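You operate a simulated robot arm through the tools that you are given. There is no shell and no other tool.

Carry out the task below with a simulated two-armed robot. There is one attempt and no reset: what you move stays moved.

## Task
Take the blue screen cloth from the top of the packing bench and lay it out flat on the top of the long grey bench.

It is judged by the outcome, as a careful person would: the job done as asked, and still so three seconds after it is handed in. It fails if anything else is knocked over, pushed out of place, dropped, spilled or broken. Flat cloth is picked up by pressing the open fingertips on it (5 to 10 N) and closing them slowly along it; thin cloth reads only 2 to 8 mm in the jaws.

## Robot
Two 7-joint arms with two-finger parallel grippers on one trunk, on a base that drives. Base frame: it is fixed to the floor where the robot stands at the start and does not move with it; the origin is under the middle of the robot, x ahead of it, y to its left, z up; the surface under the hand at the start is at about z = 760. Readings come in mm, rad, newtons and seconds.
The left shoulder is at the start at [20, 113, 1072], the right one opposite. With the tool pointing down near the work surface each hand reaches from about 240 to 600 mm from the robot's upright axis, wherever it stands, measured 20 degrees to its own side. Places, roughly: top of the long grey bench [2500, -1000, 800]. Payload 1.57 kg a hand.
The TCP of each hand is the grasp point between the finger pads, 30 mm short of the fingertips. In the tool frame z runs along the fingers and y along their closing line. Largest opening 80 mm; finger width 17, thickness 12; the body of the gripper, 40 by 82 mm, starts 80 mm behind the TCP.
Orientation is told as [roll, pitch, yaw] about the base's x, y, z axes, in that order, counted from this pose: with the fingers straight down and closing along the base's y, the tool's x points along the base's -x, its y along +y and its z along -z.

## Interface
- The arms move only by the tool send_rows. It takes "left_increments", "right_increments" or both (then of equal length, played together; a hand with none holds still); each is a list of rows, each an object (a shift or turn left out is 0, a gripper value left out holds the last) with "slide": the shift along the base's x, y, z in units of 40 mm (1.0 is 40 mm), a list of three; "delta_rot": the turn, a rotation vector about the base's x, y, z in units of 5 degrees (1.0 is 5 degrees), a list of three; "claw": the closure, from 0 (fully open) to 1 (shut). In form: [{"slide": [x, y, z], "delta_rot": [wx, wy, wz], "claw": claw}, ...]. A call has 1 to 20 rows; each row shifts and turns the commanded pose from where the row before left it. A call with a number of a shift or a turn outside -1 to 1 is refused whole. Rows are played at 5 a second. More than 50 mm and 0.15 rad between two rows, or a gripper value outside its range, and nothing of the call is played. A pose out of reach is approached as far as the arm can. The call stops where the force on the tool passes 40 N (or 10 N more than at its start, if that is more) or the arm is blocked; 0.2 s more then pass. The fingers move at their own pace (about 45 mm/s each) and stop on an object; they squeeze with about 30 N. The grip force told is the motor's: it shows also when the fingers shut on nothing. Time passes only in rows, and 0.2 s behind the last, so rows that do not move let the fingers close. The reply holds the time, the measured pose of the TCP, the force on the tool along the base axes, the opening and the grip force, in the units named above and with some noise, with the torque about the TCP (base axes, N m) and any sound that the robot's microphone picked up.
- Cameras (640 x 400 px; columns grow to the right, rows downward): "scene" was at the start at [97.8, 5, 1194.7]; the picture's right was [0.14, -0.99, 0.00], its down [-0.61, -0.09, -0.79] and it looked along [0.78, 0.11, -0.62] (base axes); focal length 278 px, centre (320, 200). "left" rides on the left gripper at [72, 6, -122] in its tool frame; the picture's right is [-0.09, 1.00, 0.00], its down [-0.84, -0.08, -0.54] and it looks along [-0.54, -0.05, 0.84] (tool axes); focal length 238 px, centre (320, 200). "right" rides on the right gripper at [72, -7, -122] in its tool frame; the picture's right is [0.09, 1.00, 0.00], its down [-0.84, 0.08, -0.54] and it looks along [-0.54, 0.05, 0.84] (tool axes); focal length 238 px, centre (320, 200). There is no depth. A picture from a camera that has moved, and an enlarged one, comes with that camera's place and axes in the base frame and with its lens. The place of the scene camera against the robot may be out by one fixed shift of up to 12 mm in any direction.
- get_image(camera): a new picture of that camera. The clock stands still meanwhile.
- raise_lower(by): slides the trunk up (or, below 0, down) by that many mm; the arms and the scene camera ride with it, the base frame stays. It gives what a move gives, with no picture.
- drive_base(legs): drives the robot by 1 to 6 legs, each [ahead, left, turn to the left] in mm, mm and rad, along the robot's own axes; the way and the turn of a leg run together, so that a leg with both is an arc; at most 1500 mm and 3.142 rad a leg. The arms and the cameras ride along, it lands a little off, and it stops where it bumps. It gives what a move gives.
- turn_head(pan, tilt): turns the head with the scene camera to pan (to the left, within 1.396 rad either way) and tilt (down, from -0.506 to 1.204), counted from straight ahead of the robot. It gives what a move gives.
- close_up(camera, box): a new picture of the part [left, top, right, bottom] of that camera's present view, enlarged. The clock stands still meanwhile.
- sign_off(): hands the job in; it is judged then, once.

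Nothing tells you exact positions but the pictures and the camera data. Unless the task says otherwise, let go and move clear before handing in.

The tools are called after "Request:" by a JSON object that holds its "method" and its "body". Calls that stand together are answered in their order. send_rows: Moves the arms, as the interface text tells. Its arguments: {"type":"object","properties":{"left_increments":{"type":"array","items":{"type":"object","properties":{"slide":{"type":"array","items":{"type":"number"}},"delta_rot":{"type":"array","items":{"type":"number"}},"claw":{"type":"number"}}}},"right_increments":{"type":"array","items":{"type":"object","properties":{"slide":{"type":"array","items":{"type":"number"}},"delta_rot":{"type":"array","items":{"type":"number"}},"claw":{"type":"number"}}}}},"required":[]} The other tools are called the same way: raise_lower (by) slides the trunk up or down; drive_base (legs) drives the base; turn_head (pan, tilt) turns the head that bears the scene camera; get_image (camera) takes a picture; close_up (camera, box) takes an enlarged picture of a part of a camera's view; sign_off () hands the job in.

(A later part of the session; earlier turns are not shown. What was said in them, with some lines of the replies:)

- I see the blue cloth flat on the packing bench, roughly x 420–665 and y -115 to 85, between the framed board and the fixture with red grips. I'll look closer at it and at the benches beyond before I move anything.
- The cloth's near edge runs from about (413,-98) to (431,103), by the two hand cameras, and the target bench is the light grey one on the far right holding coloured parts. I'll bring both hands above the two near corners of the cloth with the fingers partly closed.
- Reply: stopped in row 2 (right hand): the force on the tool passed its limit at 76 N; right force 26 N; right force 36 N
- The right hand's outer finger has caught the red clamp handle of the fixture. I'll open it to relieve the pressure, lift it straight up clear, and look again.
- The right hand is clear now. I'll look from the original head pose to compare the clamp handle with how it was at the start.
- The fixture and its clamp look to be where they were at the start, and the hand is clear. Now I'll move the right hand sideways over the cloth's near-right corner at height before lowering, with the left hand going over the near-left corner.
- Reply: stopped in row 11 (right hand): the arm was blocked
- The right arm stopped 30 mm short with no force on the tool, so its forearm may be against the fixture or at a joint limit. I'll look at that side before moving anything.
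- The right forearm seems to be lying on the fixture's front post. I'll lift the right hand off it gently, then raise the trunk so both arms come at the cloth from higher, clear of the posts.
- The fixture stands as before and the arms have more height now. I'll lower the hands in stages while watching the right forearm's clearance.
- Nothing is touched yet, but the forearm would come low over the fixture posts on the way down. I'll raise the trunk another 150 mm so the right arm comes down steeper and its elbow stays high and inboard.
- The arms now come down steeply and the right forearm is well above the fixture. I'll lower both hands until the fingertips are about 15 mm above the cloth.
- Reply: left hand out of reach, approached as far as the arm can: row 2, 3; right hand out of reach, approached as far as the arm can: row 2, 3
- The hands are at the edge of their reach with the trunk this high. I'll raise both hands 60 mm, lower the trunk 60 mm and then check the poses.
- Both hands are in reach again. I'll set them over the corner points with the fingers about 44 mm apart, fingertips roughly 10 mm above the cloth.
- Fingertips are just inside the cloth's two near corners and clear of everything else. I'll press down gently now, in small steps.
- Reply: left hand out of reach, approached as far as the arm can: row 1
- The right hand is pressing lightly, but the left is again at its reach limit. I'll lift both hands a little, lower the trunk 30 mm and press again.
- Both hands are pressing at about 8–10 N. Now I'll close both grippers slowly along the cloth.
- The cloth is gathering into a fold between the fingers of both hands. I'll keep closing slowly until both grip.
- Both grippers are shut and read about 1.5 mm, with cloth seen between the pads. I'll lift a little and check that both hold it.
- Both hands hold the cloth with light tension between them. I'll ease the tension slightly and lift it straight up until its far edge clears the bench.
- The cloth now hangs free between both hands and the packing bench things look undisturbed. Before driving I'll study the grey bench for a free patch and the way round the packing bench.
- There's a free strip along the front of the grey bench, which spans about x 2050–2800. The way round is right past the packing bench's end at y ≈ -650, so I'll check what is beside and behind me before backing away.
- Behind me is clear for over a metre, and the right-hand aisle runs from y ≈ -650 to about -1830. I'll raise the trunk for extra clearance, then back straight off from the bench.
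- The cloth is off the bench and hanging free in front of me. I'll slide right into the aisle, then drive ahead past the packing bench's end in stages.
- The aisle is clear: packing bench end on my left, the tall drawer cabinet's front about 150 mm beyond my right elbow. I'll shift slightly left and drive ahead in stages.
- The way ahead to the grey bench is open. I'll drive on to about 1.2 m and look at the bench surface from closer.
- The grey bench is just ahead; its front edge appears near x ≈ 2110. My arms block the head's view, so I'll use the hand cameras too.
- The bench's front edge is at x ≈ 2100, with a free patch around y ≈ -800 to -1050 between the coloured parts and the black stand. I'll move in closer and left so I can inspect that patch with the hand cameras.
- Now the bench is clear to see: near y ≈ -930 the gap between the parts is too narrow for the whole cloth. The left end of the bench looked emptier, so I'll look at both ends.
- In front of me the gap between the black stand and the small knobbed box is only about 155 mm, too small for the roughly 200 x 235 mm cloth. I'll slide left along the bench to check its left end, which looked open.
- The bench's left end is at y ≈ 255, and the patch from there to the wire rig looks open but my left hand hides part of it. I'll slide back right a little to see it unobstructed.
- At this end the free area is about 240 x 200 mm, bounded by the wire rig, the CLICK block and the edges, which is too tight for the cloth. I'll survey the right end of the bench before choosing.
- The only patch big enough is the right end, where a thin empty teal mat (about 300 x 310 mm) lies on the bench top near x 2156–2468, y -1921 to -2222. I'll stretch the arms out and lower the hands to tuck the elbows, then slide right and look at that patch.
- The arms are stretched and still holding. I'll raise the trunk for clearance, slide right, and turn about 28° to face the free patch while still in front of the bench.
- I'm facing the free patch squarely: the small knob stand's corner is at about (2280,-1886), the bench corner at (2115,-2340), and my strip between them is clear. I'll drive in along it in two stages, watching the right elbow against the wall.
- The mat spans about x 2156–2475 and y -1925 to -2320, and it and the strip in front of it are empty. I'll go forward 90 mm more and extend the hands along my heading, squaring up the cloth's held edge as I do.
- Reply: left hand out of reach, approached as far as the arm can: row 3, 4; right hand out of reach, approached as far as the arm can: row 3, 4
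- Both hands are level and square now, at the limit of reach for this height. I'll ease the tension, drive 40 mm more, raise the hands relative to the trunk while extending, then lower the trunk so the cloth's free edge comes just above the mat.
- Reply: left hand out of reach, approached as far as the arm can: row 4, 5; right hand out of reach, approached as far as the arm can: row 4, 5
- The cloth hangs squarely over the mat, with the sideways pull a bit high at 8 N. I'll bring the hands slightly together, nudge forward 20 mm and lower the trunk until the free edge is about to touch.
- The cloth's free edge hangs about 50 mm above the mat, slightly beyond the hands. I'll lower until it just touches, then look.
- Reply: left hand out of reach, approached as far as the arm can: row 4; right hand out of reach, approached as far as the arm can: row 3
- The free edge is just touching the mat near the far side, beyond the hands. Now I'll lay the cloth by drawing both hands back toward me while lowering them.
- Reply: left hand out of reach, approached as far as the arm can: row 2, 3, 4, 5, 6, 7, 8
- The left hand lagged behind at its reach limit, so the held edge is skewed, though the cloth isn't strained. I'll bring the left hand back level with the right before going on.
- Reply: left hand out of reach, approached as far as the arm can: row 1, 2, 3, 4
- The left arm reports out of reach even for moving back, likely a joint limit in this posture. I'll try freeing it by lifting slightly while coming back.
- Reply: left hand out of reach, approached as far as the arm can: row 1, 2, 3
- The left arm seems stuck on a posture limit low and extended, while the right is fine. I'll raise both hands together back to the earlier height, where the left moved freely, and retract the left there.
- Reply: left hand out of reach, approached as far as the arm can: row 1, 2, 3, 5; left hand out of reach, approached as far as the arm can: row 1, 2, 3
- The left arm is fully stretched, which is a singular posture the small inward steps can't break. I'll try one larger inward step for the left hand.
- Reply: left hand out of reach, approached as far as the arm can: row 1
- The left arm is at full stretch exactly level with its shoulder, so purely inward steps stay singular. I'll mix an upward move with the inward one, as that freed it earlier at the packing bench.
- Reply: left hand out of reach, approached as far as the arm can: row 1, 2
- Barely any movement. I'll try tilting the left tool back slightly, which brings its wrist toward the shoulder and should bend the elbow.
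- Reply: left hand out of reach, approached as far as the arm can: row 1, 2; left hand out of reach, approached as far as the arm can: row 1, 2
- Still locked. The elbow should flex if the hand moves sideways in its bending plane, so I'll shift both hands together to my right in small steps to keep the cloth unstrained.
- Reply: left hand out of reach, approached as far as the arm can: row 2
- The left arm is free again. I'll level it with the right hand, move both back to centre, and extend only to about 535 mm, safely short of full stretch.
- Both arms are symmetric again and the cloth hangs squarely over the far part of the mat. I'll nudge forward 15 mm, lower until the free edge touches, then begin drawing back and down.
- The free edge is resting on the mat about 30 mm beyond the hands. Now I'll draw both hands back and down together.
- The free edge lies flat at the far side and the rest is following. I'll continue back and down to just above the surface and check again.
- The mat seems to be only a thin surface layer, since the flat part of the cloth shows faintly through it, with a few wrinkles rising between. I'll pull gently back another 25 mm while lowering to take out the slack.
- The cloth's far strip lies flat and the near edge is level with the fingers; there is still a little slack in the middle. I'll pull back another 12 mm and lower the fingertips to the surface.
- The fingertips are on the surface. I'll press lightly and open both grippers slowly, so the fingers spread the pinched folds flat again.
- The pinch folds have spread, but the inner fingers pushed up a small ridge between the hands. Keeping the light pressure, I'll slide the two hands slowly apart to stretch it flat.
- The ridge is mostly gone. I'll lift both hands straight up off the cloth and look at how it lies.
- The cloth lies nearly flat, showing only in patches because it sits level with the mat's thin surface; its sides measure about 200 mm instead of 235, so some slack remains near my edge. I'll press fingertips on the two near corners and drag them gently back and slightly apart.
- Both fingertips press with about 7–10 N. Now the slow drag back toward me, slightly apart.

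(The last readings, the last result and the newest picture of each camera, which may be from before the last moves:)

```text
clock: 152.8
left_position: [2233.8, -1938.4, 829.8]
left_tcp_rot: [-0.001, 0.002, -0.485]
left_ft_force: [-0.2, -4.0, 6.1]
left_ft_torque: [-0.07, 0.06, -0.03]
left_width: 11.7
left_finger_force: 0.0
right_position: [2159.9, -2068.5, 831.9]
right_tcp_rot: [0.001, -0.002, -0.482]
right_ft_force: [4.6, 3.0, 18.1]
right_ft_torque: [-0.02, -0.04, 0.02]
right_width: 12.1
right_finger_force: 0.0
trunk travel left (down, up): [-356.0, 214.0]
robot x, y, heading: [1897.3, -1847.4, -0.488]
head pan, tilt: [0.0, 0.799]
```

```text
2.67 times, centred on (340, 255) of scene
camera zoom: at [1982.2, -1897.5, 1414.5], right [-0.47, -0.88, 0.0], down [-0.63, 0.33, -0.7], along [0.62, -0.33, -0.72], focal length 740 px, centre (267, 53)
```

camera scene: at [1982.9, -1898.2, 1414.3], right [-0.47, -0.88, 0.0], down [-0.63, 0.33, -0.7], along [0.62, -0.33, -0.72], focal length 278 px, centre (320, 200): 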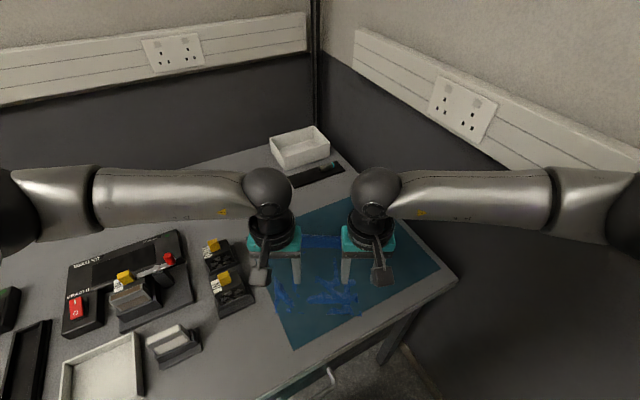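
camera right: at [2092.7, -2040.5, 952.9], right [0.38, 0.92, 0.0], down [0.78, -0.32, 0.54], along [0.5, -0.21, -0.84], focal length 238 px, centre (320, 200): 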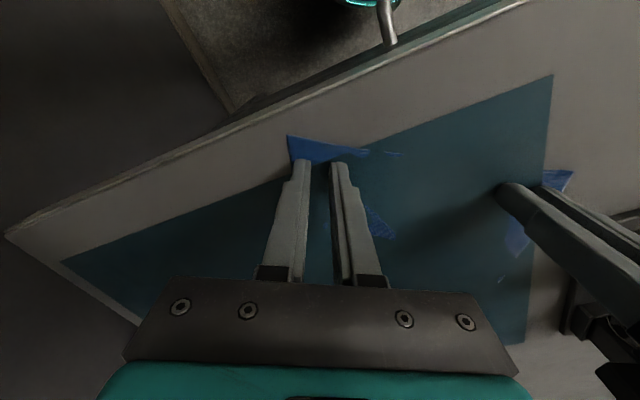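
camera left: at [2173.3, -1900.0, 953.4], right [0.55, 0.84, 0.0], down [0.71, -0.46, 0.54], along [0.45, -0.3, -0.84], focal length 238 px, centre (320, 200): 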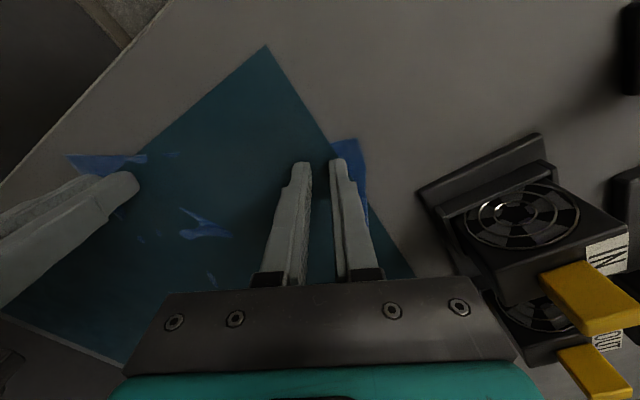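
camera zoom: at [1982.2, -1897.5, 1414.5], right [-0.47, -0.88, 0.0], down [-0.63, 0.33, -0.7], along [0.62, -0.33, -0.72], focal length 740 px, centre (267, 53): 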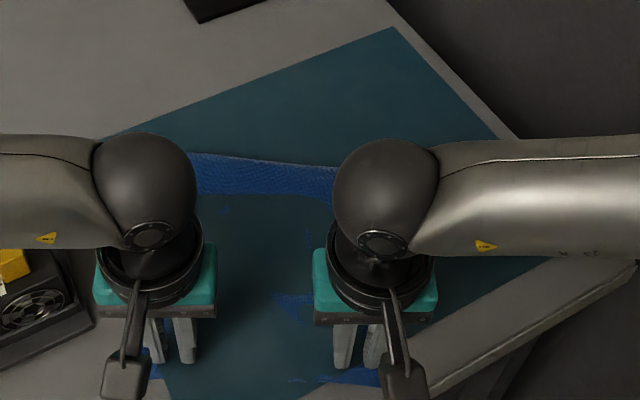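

The wrinkles have pulled out: near corners are now at about (2129,-2077) and (2227,-1906), and the cloth measures about 197 x 230 mm, all on the bench. I'll lift off straight up and check.

Request:
{"method": "send_rows", "body": {"right_increments": [{"slide": [0, 0, 0.1]}, {"slide": [0, 0, 0.3]}, {"slide": [0, 0, 0.8]}, {"slide": [0, 0, 1]}, {"slide": [0, 0, 1]}, {"slide": [0, 0, 1]}, {"slide": [0, 0, 0]}], "left_increments": [{"slide": [0, 0, 0.1]}, {"slide": [0, 0, 0.3]}, {"slide": [0, 0, 0.8]}, {"slide": [0, 0, 1]}, {"slide": [0, 0, 1]}, {"slide": [0, 0, 1]}, {"slide": [0, 0, 0]}]}}

Request:
{"method": "get_image", "body": {"camera": "right"}}

Request:
{"method": "get_image", "body": {"camera": "left"}}

Request:
{"method": "get_image", "body": {"camera": "scene"}}

```text
clock: 154.4
left_position: [2234.6, -1939.4, 998.8]
left_tcp_rot: [0.0, 0.004, -0.485]
left_ft_force: [0.4, 1.3, -0.8]
left_ft_torque: [0.02, 0.01, -0.02]
left_width: 12.0
left_finger_force: 0.1
right_position: [2160.1, -2068.9, 996.8]
right_tcp_rot: [-0.001, 0.001, -0.485]
right_ft_force: [0.1, 0.7, 0.4]
right_ft_torque: [0.04, -0.01, 0.01]
right_width: 12.1
right_finger_force: 0.0
trunk travel left (down, up): [-356.0, 214.0]
robot x, y, heading: [1900.5, -1851.1, -0.484]
head pan, tilt: [0.0, 0.799]
```

```text
taken
camera right: at [2092.7, -2041.4, 1119.5], right [0.38, 0.92, 0.0], down [0.78, -0.32, 0.54], along [0.5, -0.21, -0.84], focal length 238 px, centre (320, 200)
```

right: 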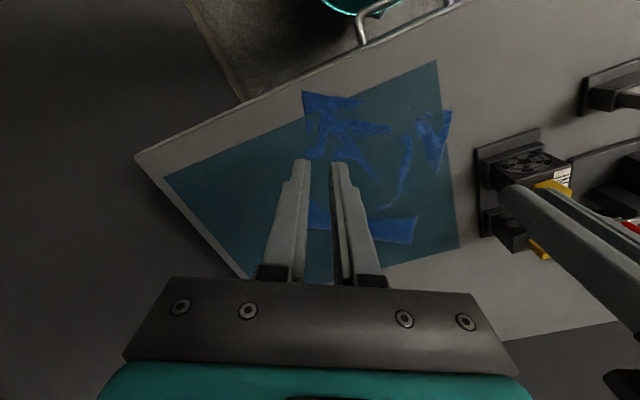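

```text
taken
camera left: at [2173.8, -1900.2, 1121.7], right [0.55, 0.84, 0.0], down [0.71, -0.46, 0.54], along [0.45, -0.29, -0.84], focal length 238 px, centre (320, 200)
```

left: 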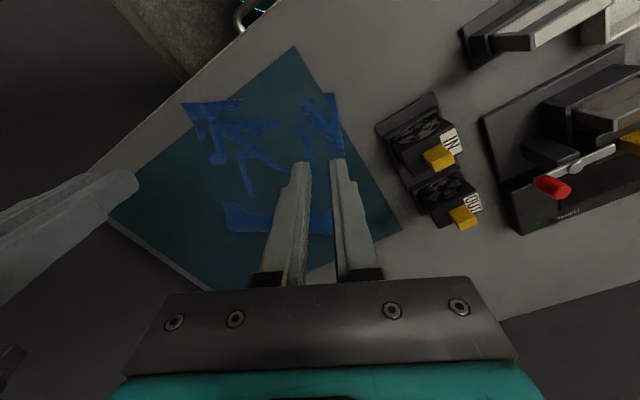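

```text
taken
camera scene: at [1982.9, -1898.2, 1414.3], right [-0.47, -0.88, 0.0], down [-0.63, 0.33, -0.7], along [0.62, -0.33, -0.72], focal length 278 px, centre (320, 200)
```

scene: 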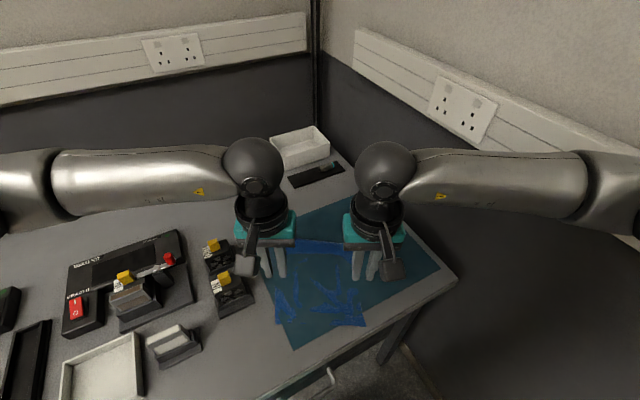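

The hands are clear. The cloth stays spread but shows some shallow wrinkles near the right front; I'll look closely at them.

Request:
{"method": "close_up", "body": {"camera": "left", "box": [80, 40, 400, 240]}}

Request:
{"method": "close_up", "body": {"camera": "right", "box": [240, 60, 500, 260]}}

Request:
{"method": "close_up", "body": {"camera": "scene", "box": [240, 220, 400, 340]}}

```text
2.00 times, centred on (240, 140) of left
camera zoom: at [2173.8, -1900.2, 1121.7], right [0.55, 0.84, 0.0], down [0.71, -0.46, 0.54], along [0.45, -0.29, -0.84], focal length 477 px, centre (480, 320)
```

zoom: 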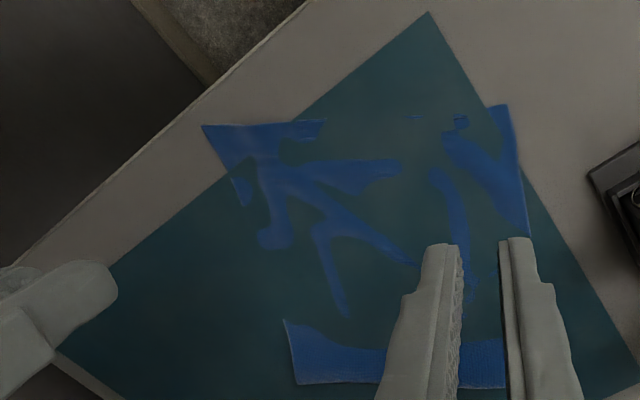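

```text
2.00 times, centred on (370, 160) of right
camera zoom: at [2092.7, -2041.4, 1119.5], right [0.38, 0.92, 0.0], down [0.78, -0.32, 0.54], along [0.5, -0.21, -0.84], focal length 477 px, centre (220, 280)
```

zoom: 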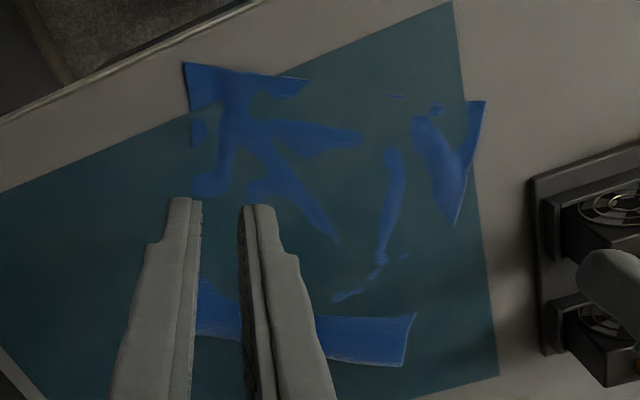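

```text
3.33 times, centred on (320, 280) of scene
camera zoom: at [1982.9, -1898.2, 1414.3], right [-0.47, -0.88, 0.0], down [-0.63, 0.33, -0.7], along [0.62, -0.33, -0.72], focal length 926 px, centre (320, -67)
```

zoom: 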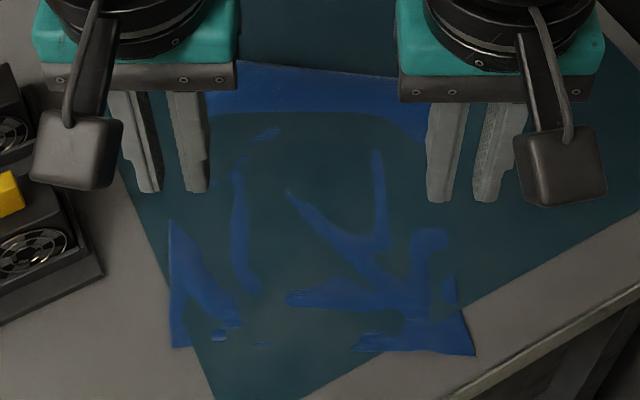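

The wrinkles are shallow, mostly lines radiating from where I pulled the near corners. I'll do one smoothing pass: press lightly in the middle of the cloth with both hands and stroke outward to the sides.

Request:
{"method": "send_rows", "body": {"right_increments": [{"slide": [0.75, -0.14, 0], "claw": 0.45}, {"slide": [0.75, -0.14, 0]}, {"slide": [0.75, -0.14, 0]}, {"slide": [0, 0, -1]}, {"slide": [0, 0, -1]}, {"slide": [0, 0, -1]}, {"slide": [0, 0, -1]}, {"slide": [0, 0, 0]}], "left_increments": [{"slide": [0.52, -0.48, 0], "claw": 0.45}, {"slide": [0.52, -0.48, 0]}, {"slide": [0.52, -0.48, 0]}, {"slide": [0, 0, -1]}, {"slide": [0, 0, -1]}, {"slide": [0, 0, -1]}, {"slide": [0, 0, -1]}, {"slide": [0, 0, 0]}]}}

Request:
{"method": "get_image", "body": {"camera": "right"}}

```text
clock: 156.2
left_position: [2297.5, -1995.4, 837.1]
left_tcp_rot: [-0.003, 0.003, -0.487]
left_ft_force: [-0.6, -0.5, 0.5]
left_ft_torque: [0.03, 0.0, -0.01]
left_width: 44.0
left_finger_force: 0.1
right_position: [2250.3, -2086.9, 837.6]
right_tcp_rot: [0.002, -0.001, -0.482]
right_ft_force: [-0.6, -0.2, -0.3]
right_ft_torque: [0.03, 0.05, 0.02]
right_width: 44.2
right_finger_force: 0.0
trunk travel left (down, up): [-356.0, 214.0]
robot x, y, heading: [1899.4, -1848.6, -0.486]
head pan, tilt: [0.0, 0.799]
```

```text
taken
camera right: at [2183.2, -2058.5, 959.4], right [0.38, 0.92, 0.0], down [0.78, -0.32, 0.54], along [0.5, -0.21, -0.84], focal length 238 px, centre (320, 200)
```

right: 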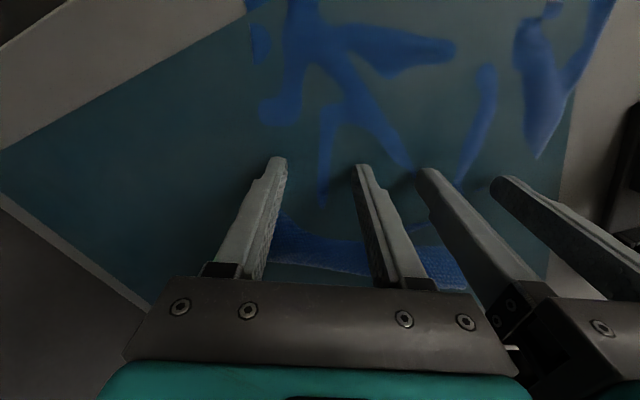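

Request:
{"method": "send_rows", "body": {"right_increments": [{"slide": [-0.66, 0.35, 0]}, {"slide": [0, 0, -0.1]}, {"slide": [0, 0, -0.05]}, {"slide": [0, 0, -0.01]}, {"slide": [0, 0, 0]}], "left_increments": [{"slide": [-0.66, 0.35, 0]}, {"slide": [0, 0, -0.1]}, {"slide": [0, 0, -0.04]}, {"slide": [0, 0, -0.01]}, {"slide": [0, 0, 0]}]}}

```text
clock: 157.4
left_position: [2270.1, -1982.3, 832.4]
left_tcp_rot: [0.0, 0.003, -0.485]
left_ft_force: [0.3, -0.4, -0.1]
left_ft_torque: [0.01, 0.01, 0.01]
left_width: 43.9
left_finger_force: 0.1
right_position: [2223.9, -2072.9, 831.7]
right_tcp_rot: [-0.001, 0.0, -0.483]
right_ft_force: [0.3, -0.4, 0.5]
right_ft_torque: [0.01, 0.02, 0.01]
right_width: 44.1
right_finger_force: 0.1
trunk travel left (down, up): [-356.0, 214.0]
robot x, y, heading: [1898.5, -1849.4, -0.486]
head pan, tilt: [0.0, 0.799]
```

Request:
{"method": "send_rows", "body": {"right_increments": [{"slide": [0, 0, -0.02]}, {"slide": [0, 0, -0.01]}, {"slide": [0, 0, 0]}], "left_increments": [{"slide": [0, 0, -0.025]}, {"slide": [0, 0, -0.01]}, {"slide": [0, 0, 0]}]}}

```text
clock: 158.2
left_position: [2269.8, -1981.5, 830.9]
left_tcp_rot: [0.0, 0.003, -0.486]
left_ft_force: [0.1, -0.5, 0.5]
left_ft_torque: [0.01, 0.01, 0.01]
left_width: 44.0
left_finger_force: 0.0
right_position: [2223.8, -2072.0, 831.2]
right_tcp_rot: [-0.001, -0.001, -0.483]
right_ft_force: [-0.1, -0.3, 4.4]
right_ft_torque: [-0.05, 0.06, 0.03]
right_width: 44.2
right_finger_force: 0.2
trunk travel left (down, up): [-356.0, 214.0]
robot x, y, heading: [1902.0, -1849.1, -0.486]
head pan, tilt: [0.0, 0.799]
```

Request:
{"method": "send_rows", "body": {"right_increments": [{"slide": [0, 0, 0]}, {"slide": [-0.035, -0.066, 0]}, {"slide": [-0.035, -0.066, 0]}, {"slide": [-0.035, -0.066, 0]}, {"slide": [-0.035, -0.066, 0]}, {"slide": [-0.035, -0.066, 0]}, {"slide": [-0.035, -0.066, 0]}, {"slide": [-0.035, -0.066, 0]}, {"slide": [0, 0, 0]}], "left_increments": [{"slide": [0, 0, -0.012]}, {"slide": [0.035, 0.066, 0]}, {"slide": [0.035, 0.066, 0]}, {"slide": [0.035, 0.066, 0]}, {"slide": [0.035, 0.066, 0]}, {"slide": [0.035, 0.066, 0]}, {"slide": [0.035, 0.066, 0]}, {"slide": [0.035, 0.066, 0]}, {"slide": [0, 0, 0]}]}}

Request:
{"method": "get_image", "body": {"camera": "right"}}

Request:
{"method": "get_image", "body": {"camera": "left"}}

Request:
{"method": "close_up", "body": {"camera": "scene", "box": [220, 200, 420, 350]}}

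```text
clock: 160.2
left_position: [2279.1, -1964.7, 831.4]
left_tcp_rot: [-0.002, 0.002, -0.485]
left_ft_force: [-1.7, -2.6, 4.8]
left_ft_torque: [-0.04, -0.03, -0.06]
left_width: 42.4
left_finger_force: 0.1
right_position: [2214.5, -2089.9, 830.3]
right_tcp_rot: [0.001, -0.003, -0.483]
right_ft_force: [2.3, 3.5, 4.1]
right_ft_torque: [0.0, -0.05, 0.02]
right_width: 41.7
right_finger_force: 0.1
trunk travel left (down, up): [-356.0, 214.0]
robot x, y, heading: [1900.6, -1848.6, -0.485]
head pan, tilt: [0.0, 0.799]
```

```text
taken
camera right: at [2146.3, -2062.3, 953.0], right [0.38, 0.92, 0.0], down [0.78, -0.32, 0.54], along [0.5, -0.21, -0.84], focal length 238 px, centre (320, 200)
```

right: 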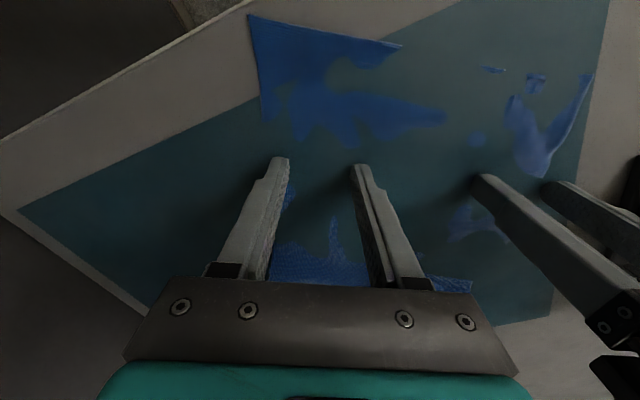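

```text
taken
camera left: at [2219.4, -1925.2, 953.4], right [0.55, 0.84, 0.0], down [0.71, -0.46, 0.54], along [0.45, -0.3, -0.84], focal length 238 px, centre (320, 200)
```

left: 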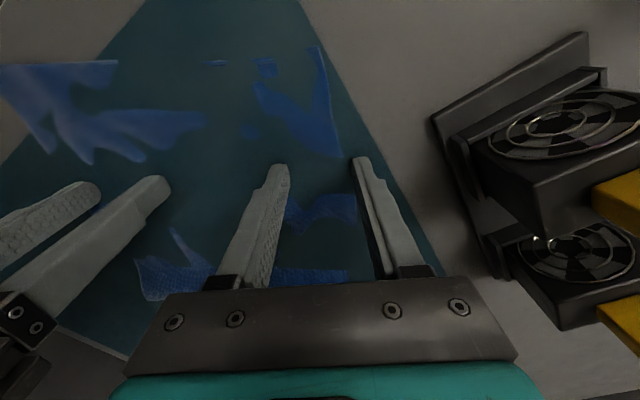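

```text
2.67 times, centred on (320, 275) of scene
camera zoom: at [1982.4, -1897.8, 1414.4], right [-0.47, -0.88, 0.0], down [-0.63, 0.33, -0.7], along [0.62, -0.33, -0.72], focal length 740 px, centre (320, 0)
```

zoom: 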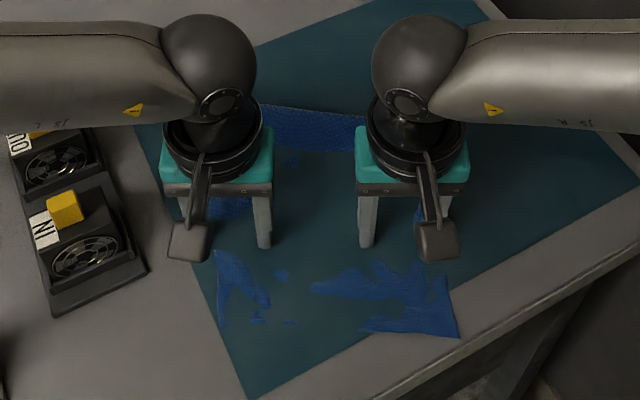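

The middle is taut, though the near edge shifted slightly right. I'll lift, then press both near corners again and stretch the near edge to its full width with a short drag on the left corner.

Request:
{"method": "send_rows", "body": {"right_increments": [{"slide": [0, 0, 0.1]}, {"slide": [0, 0, 0.4]}, {"slide": [0, 0, 0.6], "claw": 0.85}, {"slide": [-0.85, 0.11, 0]}, {"slide": [-0.85, 0.11, 0]}, {"slide": [0, 0, -0.9]}, {"slide": [0, 0, 0]}], "left_increments": [{"slide": [0, 0, 0.1]}, {"slide": [0, 0, 0.4]}, {"slide": [0, 0, 0.6], "claw": 0.85}, {"slide": [-0.68, 0.11, 0]}, {"slide": [-0.68, 0.11, 0]}, {"slide": [0, 0, -0.9]}, {"slide": [0, 0, 0]}]}}

Request:
{"method": "get_image", "body": {"camera": "right"}}

Request:
{"method": "get_image", "body": {"camera": "left"}}

```text
clock: 161.8
left_position: [2226.0, -1955.5, 839.7]
left_tcp_rot: [0.0, 0.003, -0.487]
left_ft_force: [0.3, 0.5, 0.5]
left_ft_torque: [-0.01, 0.01, 0.0]
left_width: 11.7
left_finger_force: 0.1
right_position: [2146.4, -2081.2, 837.7]
right_tcp_rot: [0.0, 0.0, -0.484]
right_ft_force: [-1.1, -0.1, -0.1]
right_ft_torque: [0.0, 0.02, 0.0]
right_width: 11.9
right_finger_force: 0.1
trunk travel left (down, up): [-356.0, 214.0]
robot x, y, heading: [1901.4, -1843.1, -0.48]
head pan, tilt: [0.0, 0.799]
```

```text
taken
camera right: at [2078.8, -2053.6, 960.6], right [0.38, 0.92, 0.0], down [0.78, -0.32, 0.54], along [0.5, -0.21, -0.84], focal length 238 px, centre (320, 200)
```

right: 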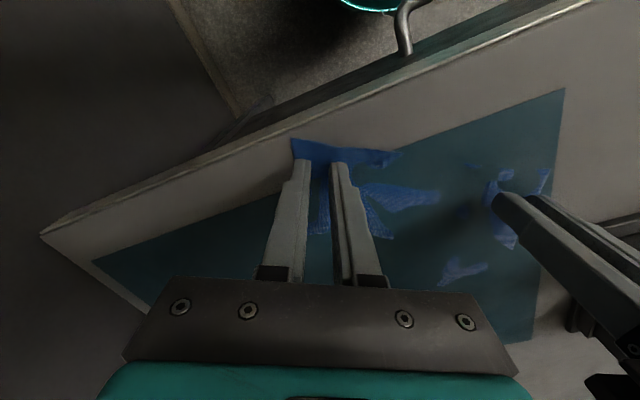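

```text
taken
camera left: at [2165.5, -1916.7, 961.9], right [0.55, 0.84, 0.0], down [0.71, -0.46, 0.54], along [0.45, -0.29, -0.84], focal length 238 px, centre (320, 200)
```

left: 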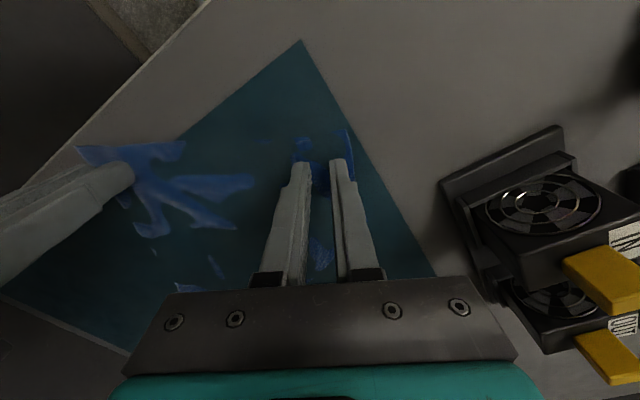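

Request:
{"method": "send_rows", "body": {"right_increments": [{"slide": [0, 0, -0.1]}, {"slide": [0, 0, -0.05]}, {"slide": [0, 0, -0.02]}, {"slide": [0, 0, 0]}], "left_increments": [{"slide": [0, 0, -0.12]}, {"slide": [0, 0, -0.06]}, {"slide": [0, 0, -0.02]}, {"slide": [0, 0, 0]}]}}

```text
clock: 162.8
left_position: [2225.4, -1955.5, 831.0]
left_tcp_rot: [-0.001, 0.002, -0.486]
left_ft_force: [1.2, 0.3, 3.2]
left_ft_torque: [0.04, -0.03, -0.02]
left_width: 12.1
left_finger_force: 0.0
right_position: [2146.5, -2081.1, 831.4]
right_tcp_rot: [0.0, 0.002, -0.483]
right_ft_force: [-0.4, 0.2, 0.6]
right_ft_torque: [0.0, -0.01, -0.01]
right_width: 12.1
right_finger_force: 0.0
trunk travel left (down, up): [-356.0, 214.0]
robot x, y, heading: [1898.2, -1846.9, -0.485]
head pan, tilt: [0.0, 0.799]
```

Request:
{"method": "send_rows", "body": {"right_increments": [{"slide": [0, 0, -0.02]}, {"slide": [0, 0, 0]}, {"slide": [0, 0, 0]}, {"slide": [0, 0, 0]}, {"slide": [0, 0, 0]}, {"slide": [0, 0, 0]}, {"slide": [0, 0, 0]}, {"slide": [0, 0, 0]}, {"slide": [0, 0, 0]}], "left_increments": [{"slide": [0, 0, -0.008]}, {"slide": [-0.008, 0.06, 0]}, {"slide": [-0.008, 0.06, 0]}, {"slide": [-0.008, 0.06, 0]}, {"slide": [-0.008, 0.06, 0]}, {"slide": [-0.008, 0.06, 0]}, {"slide": [-0.008, 0.06, 0]}, {"slide": [-0.008, 0.06, 0]}, {"slide": [0, 0, 0]}]}}

Request:
{"method": "get_image", "body": {"camera": "left"}}

Request:
{"method": "close_up", "body": {"camera": "scene", "box": [220, 200, 420, 350]}}

```text
clock: 164.8
left_position: [2223.4, -1940.2, 832.1]
left_tcp_rot: [-0.001, 0.003, -0.486]
left_ft_force: [-0.9, -5.5, 13.2]
left_ft_torque: [0.01, -0.02, -0.01]
left_width: 9.6
left_finger_force: 0.0
right_position: [2145.7, -2080.8, 830.5]
right_tcp_rot: [0.0, -0.004, -0.483]
right_ft_force: [1.4, 0.9, 6.5]
right_ft_torque: [-0.01, -0.01, 0.01]
right_width: 11.8
right_finger_force: 0.1
trunk travel left (down, up): [-356.0, 214.0]
robot x, y, heading: [1901.6, -1850.9, -0.486]
head pan, tilt: [0.0, 0.799]
```

```text
taken
camera left: at [2162.9, -1900.3, 953.4], right [0.55, 0.84, 0.0], down [0.71, -0.46, 0.54], along [0.45, -0.3, -0.84], focal length 238 px, centre (320, 200)
```

left: 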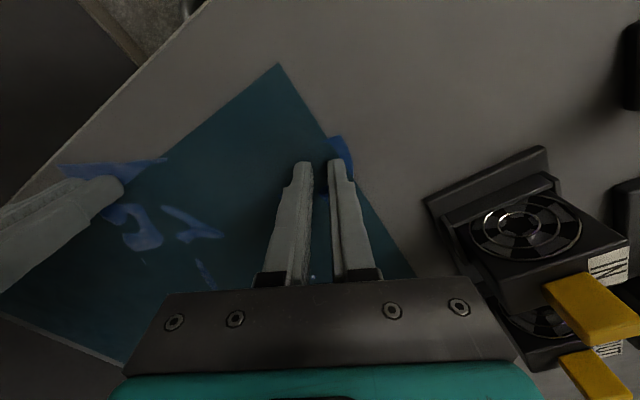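

```text
2.67 times, centred on (320, 275) of scene
camera zoom: at [1982.0, -1898.1, 1414.5], right [-0.47, -0.88, 0.0], down [-0.63, 0.33, -0.7], along [0.62, -0.33, -0.72], focal length 740 px, centre (320, 0)
```

zoom: 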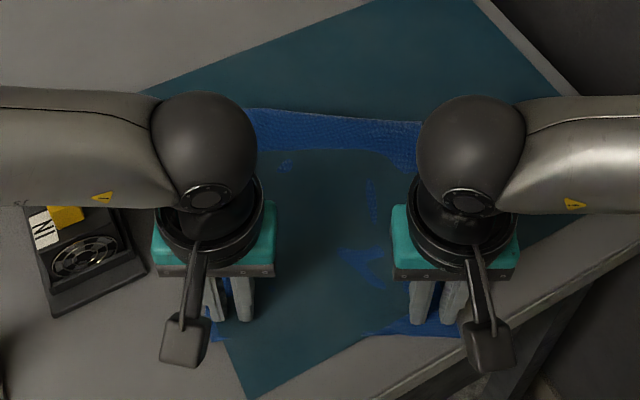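

The near edge is stretched nicely and the middle lies flat. I'll release the pressure very gradually, lift clear and check again.

Request:
{"method": "send_rows", "body": {"right_increments": [{"slide": [0, 0, 0.01]}, {"slide": [0, 0, 0.02]}, {"slide": [0, 0, 0.05]}, {"slide": [0, 0, 0.1]}, {"slide": [0, 0, 0.5]}, {"slide": [0, 0, 1]}, {"slide": [0, 0, 1]}, {"slide": [0, 0, 1]}, {"slide": [0, 0, 1]}, {"slide": [0, 0, 0]}], "left_increments": [{"slide": [0, 0, 0.01]}, {"slide": [0, 0, 0.02]}, {"slide": [0, 0, 0.05]}, {"slide": [0, 0, 0.1]}, {"slide": [0, 0, 0.5]}, {"slide": [0, 0, 1]}, {"slide": [0, 0, 1]}, {"slide": [0, 0, 1]}, {"slide": [0, 0, 1]}, {"slide": [0, 0, 0]}]}}

Request:
{"method": "close_up", "body": {"camera": "right", "box": [200, 40, 500, 260]}}

Request:
{"method": "close_up", "body": {"camera": "left", "box": [80, 40, 400, 260]}}

Request:
{"method": "close_up", "body": {"camera": "scene", "box": [220, 200, 420, 350]}}

```text
clock: 167.0
left_position: [2223.6, -1938.9, 1017.6]
left_tcp_rot: [0.0, 0.001, -0.484]
left_ft_force: [0.2, -0.5, 0.6]
left_ft_torque: [-0.01, -0.03, -0.02]
left_width: 12.0
left_finger_force: 0.1
right_position: [2146.2, -2082.1, 1017.3]
right_tcp_rot: [-0.002, 0.001, -0.483]
right_ft_force: [0.0, 0.8, 0.3]
right_ft_torque: [-0.03, 0.0, 0.01]
right_width: 11.7
right_finger_force: 0.2
trunk travel left (down, up): [-356.0, 214.0]
robot x, y, heading: [1898.0, -1851.1, -0.49]
head pan, tilt: [0.0, 0.799]
```

```text
1.82 times, centred on (350, 150) of right
camera zoom: at [2078.9, -2053.8, 1140.9], right [0.38, 0.92, 0.0], down [0.78, -0.32, 0.54], along [0.5, -0.21, -0.84], focal length 433 px, centre (266, 291)
```

zoom: 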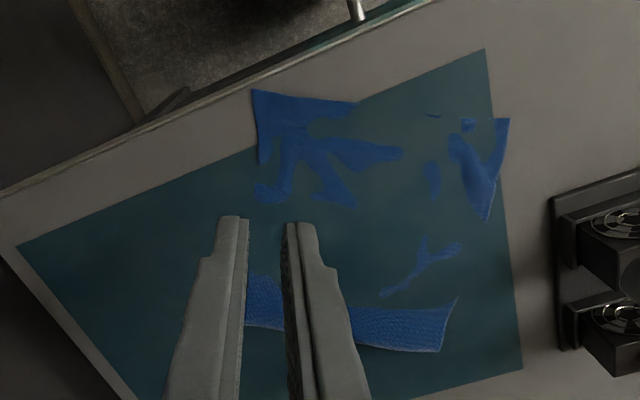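

```text
1.82 times, centred on (240, 150) of left
camera zoom: at [2163.5, -1899.6, 1140.6], right [0.55, 0.84, 0.0], down [0.71, -0.46, 0.54], along [0.45, -0.29, -0.84], focal length 433 px, centre (466, 291)
```

zoom: 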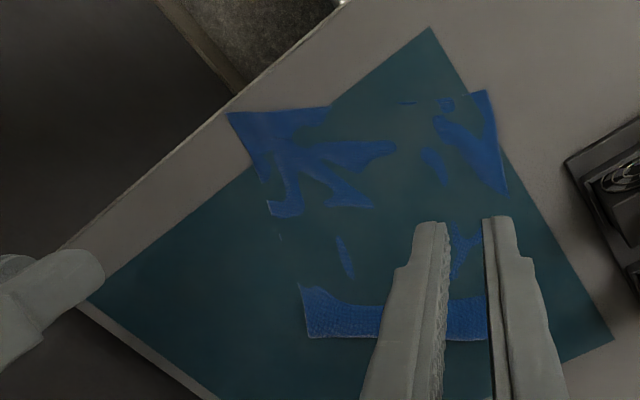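

```text
2.67 times, centred on (320, 275) of scene
camera zoom: at [1982.9, -1898.2, 1414.3], right [-0.47, -0.88, 0.0], down [-0.63, 0.33, -0.7], along [0.62, -0.33, -0.72], focal length 740 px, centre (320, 0)
```

zoom: 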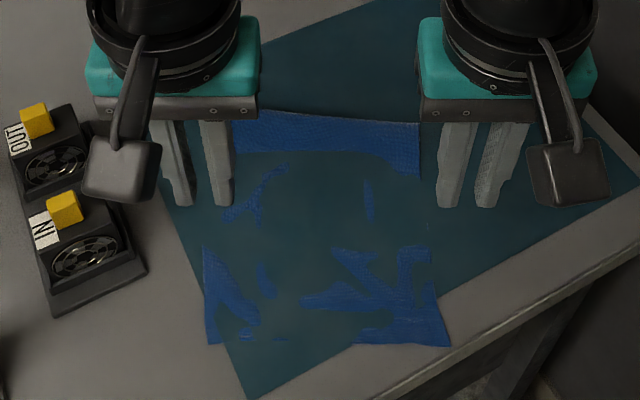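

The outline is now a clean rectangle; only the right side is about 20 mm short from slack near the right front corner. I'll lower the trunk a little for reach and draw the far-right corner gently outward to take that up.

Request:
{"method": "raise_lower", "body": {"by": -60}}

Request:
{"method": "send_rows", "body": {"right_increments": [{"slide": [0.95, -0.44, 0]}, {"slide": [0.95, -0.44, 0]}, {"slide": [0.95, -0.44, 0]}, {"slide": [0.97, -0.43, 0]}, {"slide": [0, 0, -0.9]}, {"slide": [0, 0, -0.9]}, {"slide": [0, 0, -0.9]}, {"slide": [0, 0, 0]}]}}

Request:
{"method": "get_image", "body": {"camera": "right"}}

Request:
{"method": "get_image", "body": {"camera": "scene"}}

```text
clock: 168.0
left_position: [2222.6, -1938.4, 958.5]
left_tcp_rot: [-0.002, 0.004, -0.485]
left_ft_force: [0.9, -0.6, 0.3]
left_ft_torque: [0.0, -0.03, -0.01]
left_width: 12.3
left_finger_force: 0.0
right_position: [2146.1, -2080.0, 959.2]
right_tcp_rot: [0.001, 0.0, -0.484]
right_ft_force: [-0.2, 0.1, -0.3]
right_ft_torque: [0.03, -0.01, 0.02]
right_width: 11.8
right_finger_force: 0.1
trunk travel left (down, up): [-296.0, 274.0]
robot x, y, heading: [1900.4, -1849.5, -0.481]
head pan, tilt: [0.0, 0.799]
```

```text
clock: 169.8
left_position: [2224.6, -1937.8, 959.0]
left_tcp_rot: [0.0, 0.004, -0.484]
left_ft_force: [0.3, 0.3, 0.7]
left_ft_torque: [0.01, -0.01, -0.02]
left_width: 11.8
left_finger_force: 0.1
right_position: [2299.5, -2153.8, 850.7]
right_tcp_rot: [0.001, 0.001, -0.482]
right_ft_force: [0.5, 0.3, -0.1]
right_ft_torque: [0.0, 0.02, 0.01]
right_width: 12.1
right_finger_force: 0.2
trunk travel left (down, up): [-296.0, 274.0]
robot x, y, heading: [1897.9, -1851.3, -0.485]
head pan, tilt: [0.0, 0.799]
```

```text
taken
camera right: at [2232.8, -2124.7, 972.5], right [0.38, 0.92, 0.0], down [0.78, -0.32, 0.54], along [0.5, -0.21, -0.84], focal length 238 px, centre (320, 200)
```

right: 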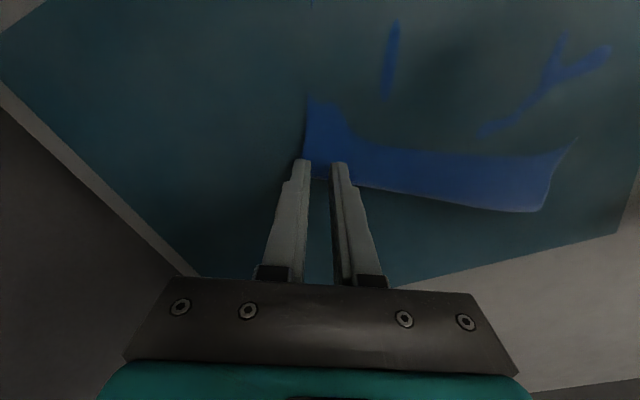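

```text
taken
camera scene: at [1982.7, -1898.1, 1354.4], right [-0.47, -0.88, 0.0], down [-0.63, 0.33, -0.7], along [0.62, -0.33, -0.72], focal length 278 px, centre (320, 200)
```

scene: 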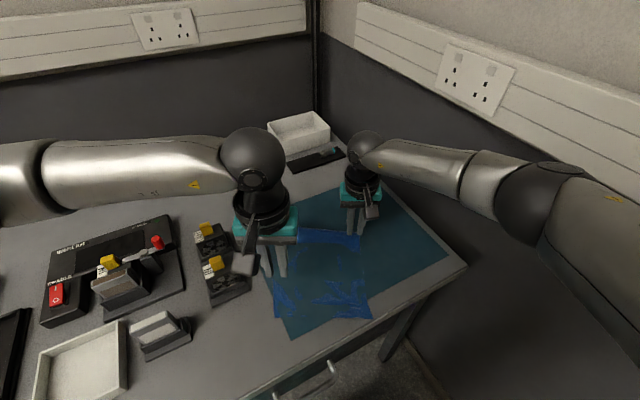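

Request:
{"method": "send_rows", "body": {"right_increments": [{"slide": [0.09, 0.18, -0.2]}, {"slide": [0, 0, -0.15]}, {"slide": [0, 0, -0.08]}, {"slide": [0, 0, -0.03]}, {"slide": [0, 0, 0]}]}}

```text
clock: 171.0
left_position: [2224.3, -1938.2, 957.1]
left_tcp_rot: [0.001, 0.003, -0.486]
left_ft_force: [-0.2, 1.3, -0.3]
left_ft_torque: [0.02, 0.02, 0.02]
left_width: 12.0
left_finger_force: 0.0
right_position: [2303.8, -2144.7, 832.3]
right_tcp_rot: [0.001, -0.001, -0.483]
right_ft_force: [-0.6, -0.7, 0.4]
right_ft_torque: [-0.01, -0.01, -0.01]
right_width: 11.6
right_finger_force: 0.2
trunk travel left (down, up): [-296.0, 274.0]
robot x, y, heading: [1901.9, -1847.3, -0.483]
head pan, tilt: [0.0, 0.799]
```

Request:
{"method": "send_rows", "body": {"right_increments": [{"slide": [0, 0, -0.03]}, {"slide": [0, 0, -0.015]}, {"slide": [0, 0, 0]}]}}

```text
clock: 171.8
left_position: [2223.0, -1937.8, 958.6]
left_tcp_rot: [-0.003, 0.001, -0.485]
left_ft_force: [0.9, 0.3, -1.0]
left_ft_torque: [0.0, -0.02, 0.02]
left_width: 12.0
left_finger_force: 0.0
right_position: [2302.9, -2144.3, 832.4]
right_tcp_rot: [0.0, 0.0, -0.483]
right_ft_force: [-0.2, 0.2, 8.4]
right_ft_torque: [-0.06, -0.01, 0.0]
right_width: 11.7
right_finger_force: 0.0
trunk travel left (down, up): [-296.0, 274.0]
robot x, y, heading: [1899.4, -1851.7, -0.486]
head pan, tilt: [0.0, 0.799]
```

Request:
{"method": "send_rows", "body": {"right_increments": [{"slide": [0.054, -0.042, 0]}, {"slide": [0.054, -0.042, 0]}, {"slide": [0.054, -0.042, 0]}, {"slide": [0.054, -0.042, 0]}, {"slide": [0.054, -0.042, 0]}, {"slide": [0.054, -0.042, 0]}, {"slide": [0, 0, 0.005]}, {"slide": [0, 0, 0.01]}, {"slide": [0, 0, 0.02]}, {"slide": [0, 0, 0.05]}, {"slide": [0, 0, 0.3]}, {"slide": [0, 0, 0.8]}, {"slide": [0, 0, 1]}, {"slide": [0, 0, 1]}, {"slide": [0, 0, 0]}]}}

Request:
{"method": "get_image", "body": {"camera": "right"}}

Request:
{"method": "close_up", "body": {"camera": "scene", "box": [220, 200, 420, 350]}}

```text
clock: 175.0
left_position: [2223.6, -1938.5, 957.6]
left_tcp_rot: [-0.002, 0.004, -0.487]
left_ft_force: [0.2, 0.3, 0.1]
left_ft_torque: [0.05, 0.01, -0.01]
left_width: 11.9
left_finger_force: 0.2
right_position: [2317.8, -2153.7, 957.6]
right_tcp_rot: [0.0, 0.0, -0.483]
right_ft_force: [-0.4, -0.6, -0.5]
right_ft_torque: [-0.01, 0.02, -0.01]
right_width: 11.9
right_finger_force: 0.0
trunk travel left (down, up): [-296.0, 274.0]
robot x, y, heading: [1903.0, -1850.8, -0.484]
head pan, tilt: [0.0, 0.799]
```

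```text
taken
camera right: at [2248.7, -2126.1, 1079.7], right [0.38, 0.92, 0.0], down [0.78, -0.32, 0.54], along [0.5, -0.21, -0.84], focal length 238 px, centre (320, 200)
```

right: 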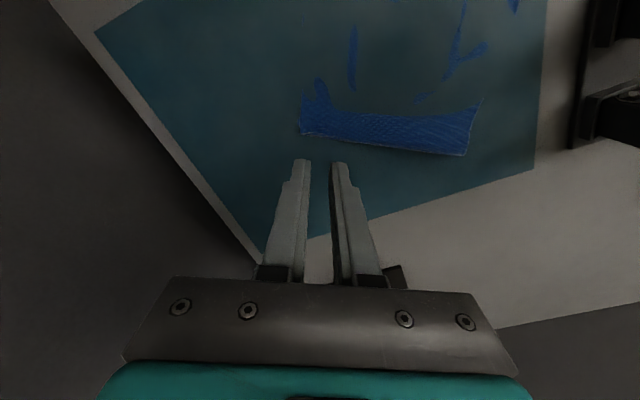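

```text
2.67 times, centred on (320, 275) of scene
camera zoom: at [1982.9, -1898.1, 1354.3], right [-0.47, -0.88, 0.0], down [-0.63, 0.33, -0.7], along [0.62, -0.33, -0.72], focal length 740 px, centre (320, 0)
```

zoom: 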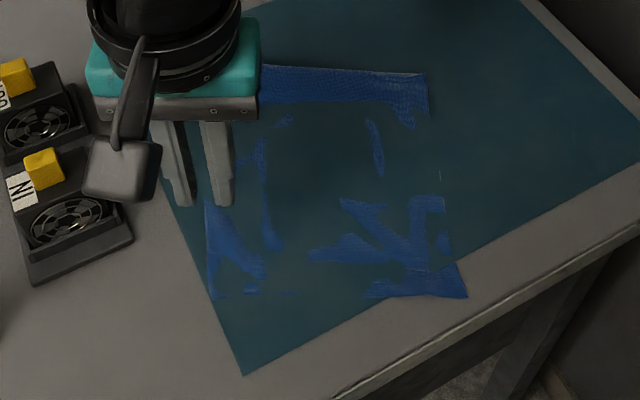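

The far-right corner moved out and the cloth now lies as a full rectangle, about 195–205 by 220–227 mm, entirely on the bench top. I'll raise both hands well clear and drive back the way I came.

Request:
{"method": "send_rows", "body": {"right_increments": [{"slide": [0, 0, 0.9]}, {"slide": [-0.6, 0.3, 0.6]}, {"slide": [-0.8, 0.4, 0.3]}, {"slide": [-0.8, 0.4, 0]}, {"slide": [0, 0, 0]}], "left_increments": [{"slide": [0, 0, 0.9]}, {"slide": [0, 0, 0.6]}, {"slide": [0, 0, 0.3]}, {"slide": [0, 0, 0]}, {"slide": [0, 0, 0]}]}}

Request:
{"method": "drive_base", "body": {"legs": [[-350, 0, 0]]}}

Request:
{"method": "turn_head", "body": {"pan": 0.0, "tilt": 0.55}}

Request:
{"method": "get_image", "body": {"camera": "scene"}}

Request:
{"method": "close_up", "body": {"camera": "scene", "box": [200, 100, 440, 250]}}

```text
clock: 176.2
left_position: [2224.3, -1939.6, 1029.3]
left_tcp_rot: [0.0, 0.002, -0.485]
left_ft_force: [-0.3, -0.1, 0.3]
left_ft_torque: [0.0, 0.03, 0.02]
left_width: 11.9
left_finger_force: 0.0
right_position: [2227.2, -2109.7, 1029.3]
right_tcp_rot: [0.0, 0.001, -0.483]
right_ft_force: [0.5, -1.1, 0.1]
right_ft_torque: [0.02, 0.01, 0.03]
right_width: 12.1
right_finger_force: 0.0
trunk travel left (down, up): [-296.0, 274.0]
robot x, y, heading: [1901.2, -1846.0, -0.485]
head pan, tilt: [0.0, 0.799]
```

```text
clock: 178.4
left_position: [1912.2, -1774.5, 1030.3]
left_tcp_rot: [0.0, 0.003, -0.485]
left_ft_force: [-0.7, -0.1, -0.2]
left_ft_torque: [0.0, 0.0, 0.01]
left_width: 12.1
left_finger_force: 0.0
right_position: [1916.3, -1946.1, 1030.2]
right_tcp_rot: [0.0, 0.001, -0.486]
right_ft_force: [0.1, -0.1, 0.3]
right_ft_torque: [0.0, 0.01, 0.01]
right_width: 12.0
right_finger_force: 0.0
trunk travel left (down, up): [-296.0, 274.0]
robot x, y, heading: [1590.1, -1681.6, -0.489]
head pan, tilt: [0.0, 0.799]
```

```text
clock: 179.2
left_position: [1913.3, -1774.7, 1028.9]
left_tcp_rot: [0.0, 0.004, -0.486]
left_ft_force: [-0.1, 0.5, 0.2]
left_ft_torque: [0.0, 0.0, -0.01]
left_width: 12.1
left_finger_force: 0.0
right_position: [1917.0, -1946.6, 1029.2]
right_tcp_rot: [0.001, -0.002, -0.485]
right_ft_force: [-0.8, -0.4, -0.1]
right_ft_torque: [-0.02, 0.0, 0.0]
right_width: 12.0
right_finger_force: 0.2
trunk travel left (down, up): [-296.0, 274.0]
robot x, y, heading: [1589.7, -1683.9, -0.489]
head pan, tilt: [0.0, 0.55]
```

```text
taken
camera scene: at [1680.2, -1738.1, 1375.7], right [-0.47, -0.88, 0.0], down [-0.46, 0.25, -0.85], along [0.75, -0.4, -0.52], focal length 278 px, centre (320, 200)
```

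scene: 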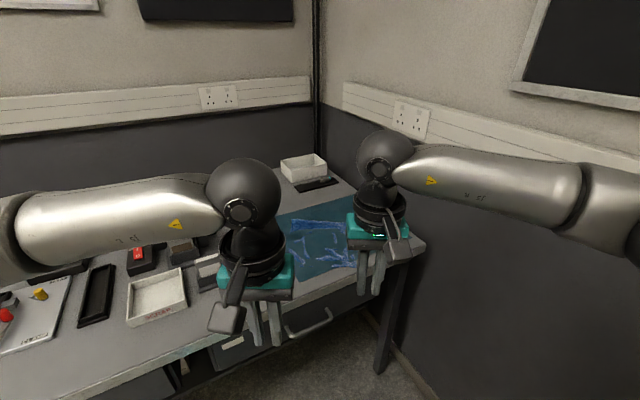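

```text
2.67 times, centred on (320, 175) of scene
camera zoom: at [1680.2, -1738.1, 1375.7], right [-0.47, -0.88, 0.0], down [-0.46, 0.25, -0.85], along [0.75, -0.4, -0.52], focal length 740 px, centre (320, 267)
```

zoom: 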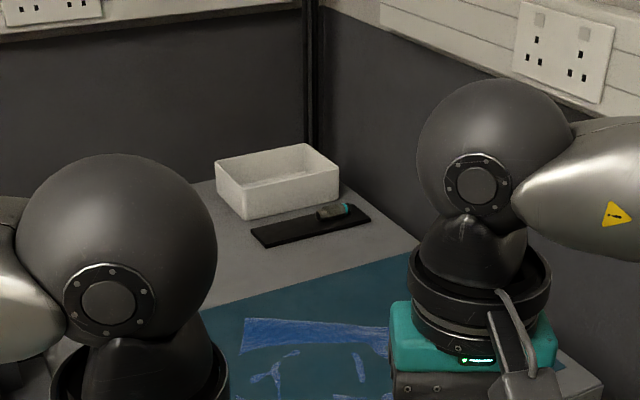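

The hands are clear and the bench items look undisturbed. I'll take one last look from higher up before handing in.

Request:
{"method": "raise_lower", "body": {"by": 200}}

Request:
{"method": "turn_head", "body": {"pan": 0.0, "tilt": 0.7}}

Request:
{"method": "get_image", "body": {"camera": "right"}}

Request:
{"method": "close_up", "body": {"camera": "scene", "box": [200, 100, 440, 250]}}

```text
clock: 181.4
left_position: [1913.4, -1773.9, 1228.5]
left_tcp_rot: [-0.001, 0.003, -0.487]
left_ft_force: [-0.1, -0.9, 0.8]
left_ft_torque: [-0.04, 0.03, -0.03]
left_width: 12.2
left_finger_force: 0.2
right_position: [1916.6, -1947.9, 1228.8]
right_tcp_rot: [-0.001, -0.001, -0.486]
right_ft_force: [-0.4, -0.1, 0.6]
right_ft_torque: [-0.02, -0.01, -0.01]
right_width: 12.2
right_finger_force: 0.1
trunk travel left (down, up): [-496.0, 74.0]
robot x, y, heading: [1587.7, -1683.8, -0.485]
head pan, tilt: [0.0, 0.55]
```

```text
clock: 182.1
left_position: [1913.7, -1774.5, 1229.0]
left_tcp_rot: [0.0, 0.004, -0.486]
left_ft_force: [0.5, -0.2, 0.2]
left_ft_torque: [0.02, 0.01, -0.01]
left_width: 12.0
left_finger_force: 0.0
right_position: [1915.9, -1946.3, 1228.6]
right_tcp_rot: [-0.002, 0.002, -0.486]
right_ft_force: [-0.1, -0.5, 0.8]
right_ft_torque: [0.02, -0.02, 0.0]
right_width: 12.1
right_finger_force: 0.0
trunk travel left (down, up): [-496.0, 74.0]
robot x, y, heading: [1590.8, -1681.9, -0.492]
head pan, tilt: [0.0, 0.7]
```

```text
taken
camera right: at [1849.2, -1919.0, 1351.6], right [0.38, 0.92, 0.0], down [0.78, -0.32, 0.54], along [0.5, -0.21, -0.84], focal length 238 px, centre (320, 200)
```

right: 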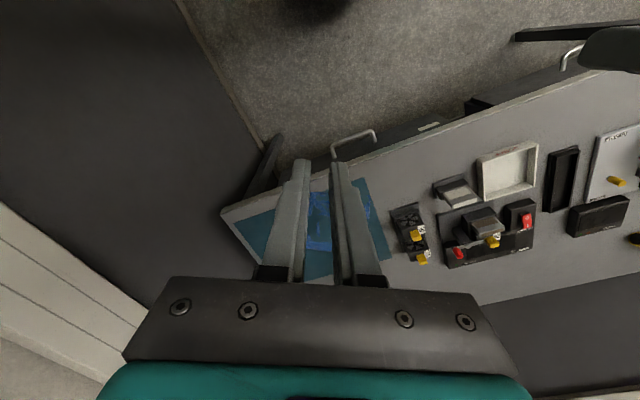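

```text
2.67 times, centred on (320, 175) of scene
camera zoom: at [1675.9, -1735.8, 1562.6], right [-0.47, -0.88, 0.0], down [-0.57, 0.3, -0.77], along [0.68, -0.36, -0.64], focal length 740 px, centre (320, 267)
```

zoom: 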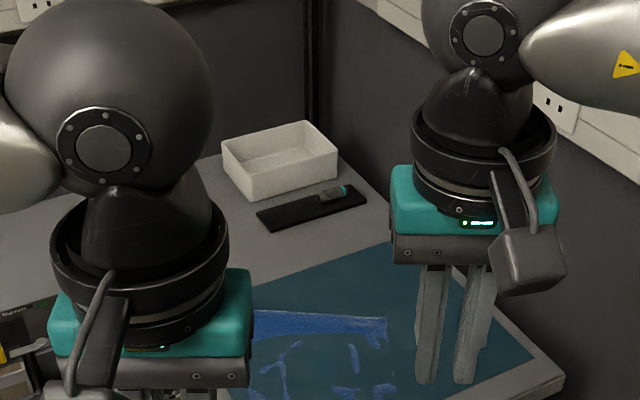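

The cloth lies spread out on the right end of the grey bench top, the neighbouring items stand where they were, and both hands are empty and clear of the bench. I'm handing the job in.

Request:
{"method": "sign_off", "body": {}}

```text
The job is handed in.
```

The blue cloth is spread out on the right-hand end of the long grey bench. Both hands have let go and are clear of it.

- **Where it lies:** nowhere else on the bench I could reach had enough free space, so the cloth lies mostly over the thin teal mat there. The near corners sit on bare bench, with one corner about 10 mm from the front edge. The mat hides parts of the cloth, so only patches of blue show.
- **How flat it is:** by camera estimate it spreads about 195–205 by 220–227 mm, out of roughly 200 by 235. A few shallow wrinkles of a few millimetres remain, mostly near the front right corner.
- **Clamp handle bumped:** early on, the right gripper caught the red clamp handle of the fixture on the packing bench, and the contact peaked at 76 N. The right arm was later blocked on the same side, probably by the fixture's front post. In pictures taken afterwards, the fixture and handle looked as they did at the start.
- **Everything else:** nothing else on either bench appeared moved in the pictures I took.
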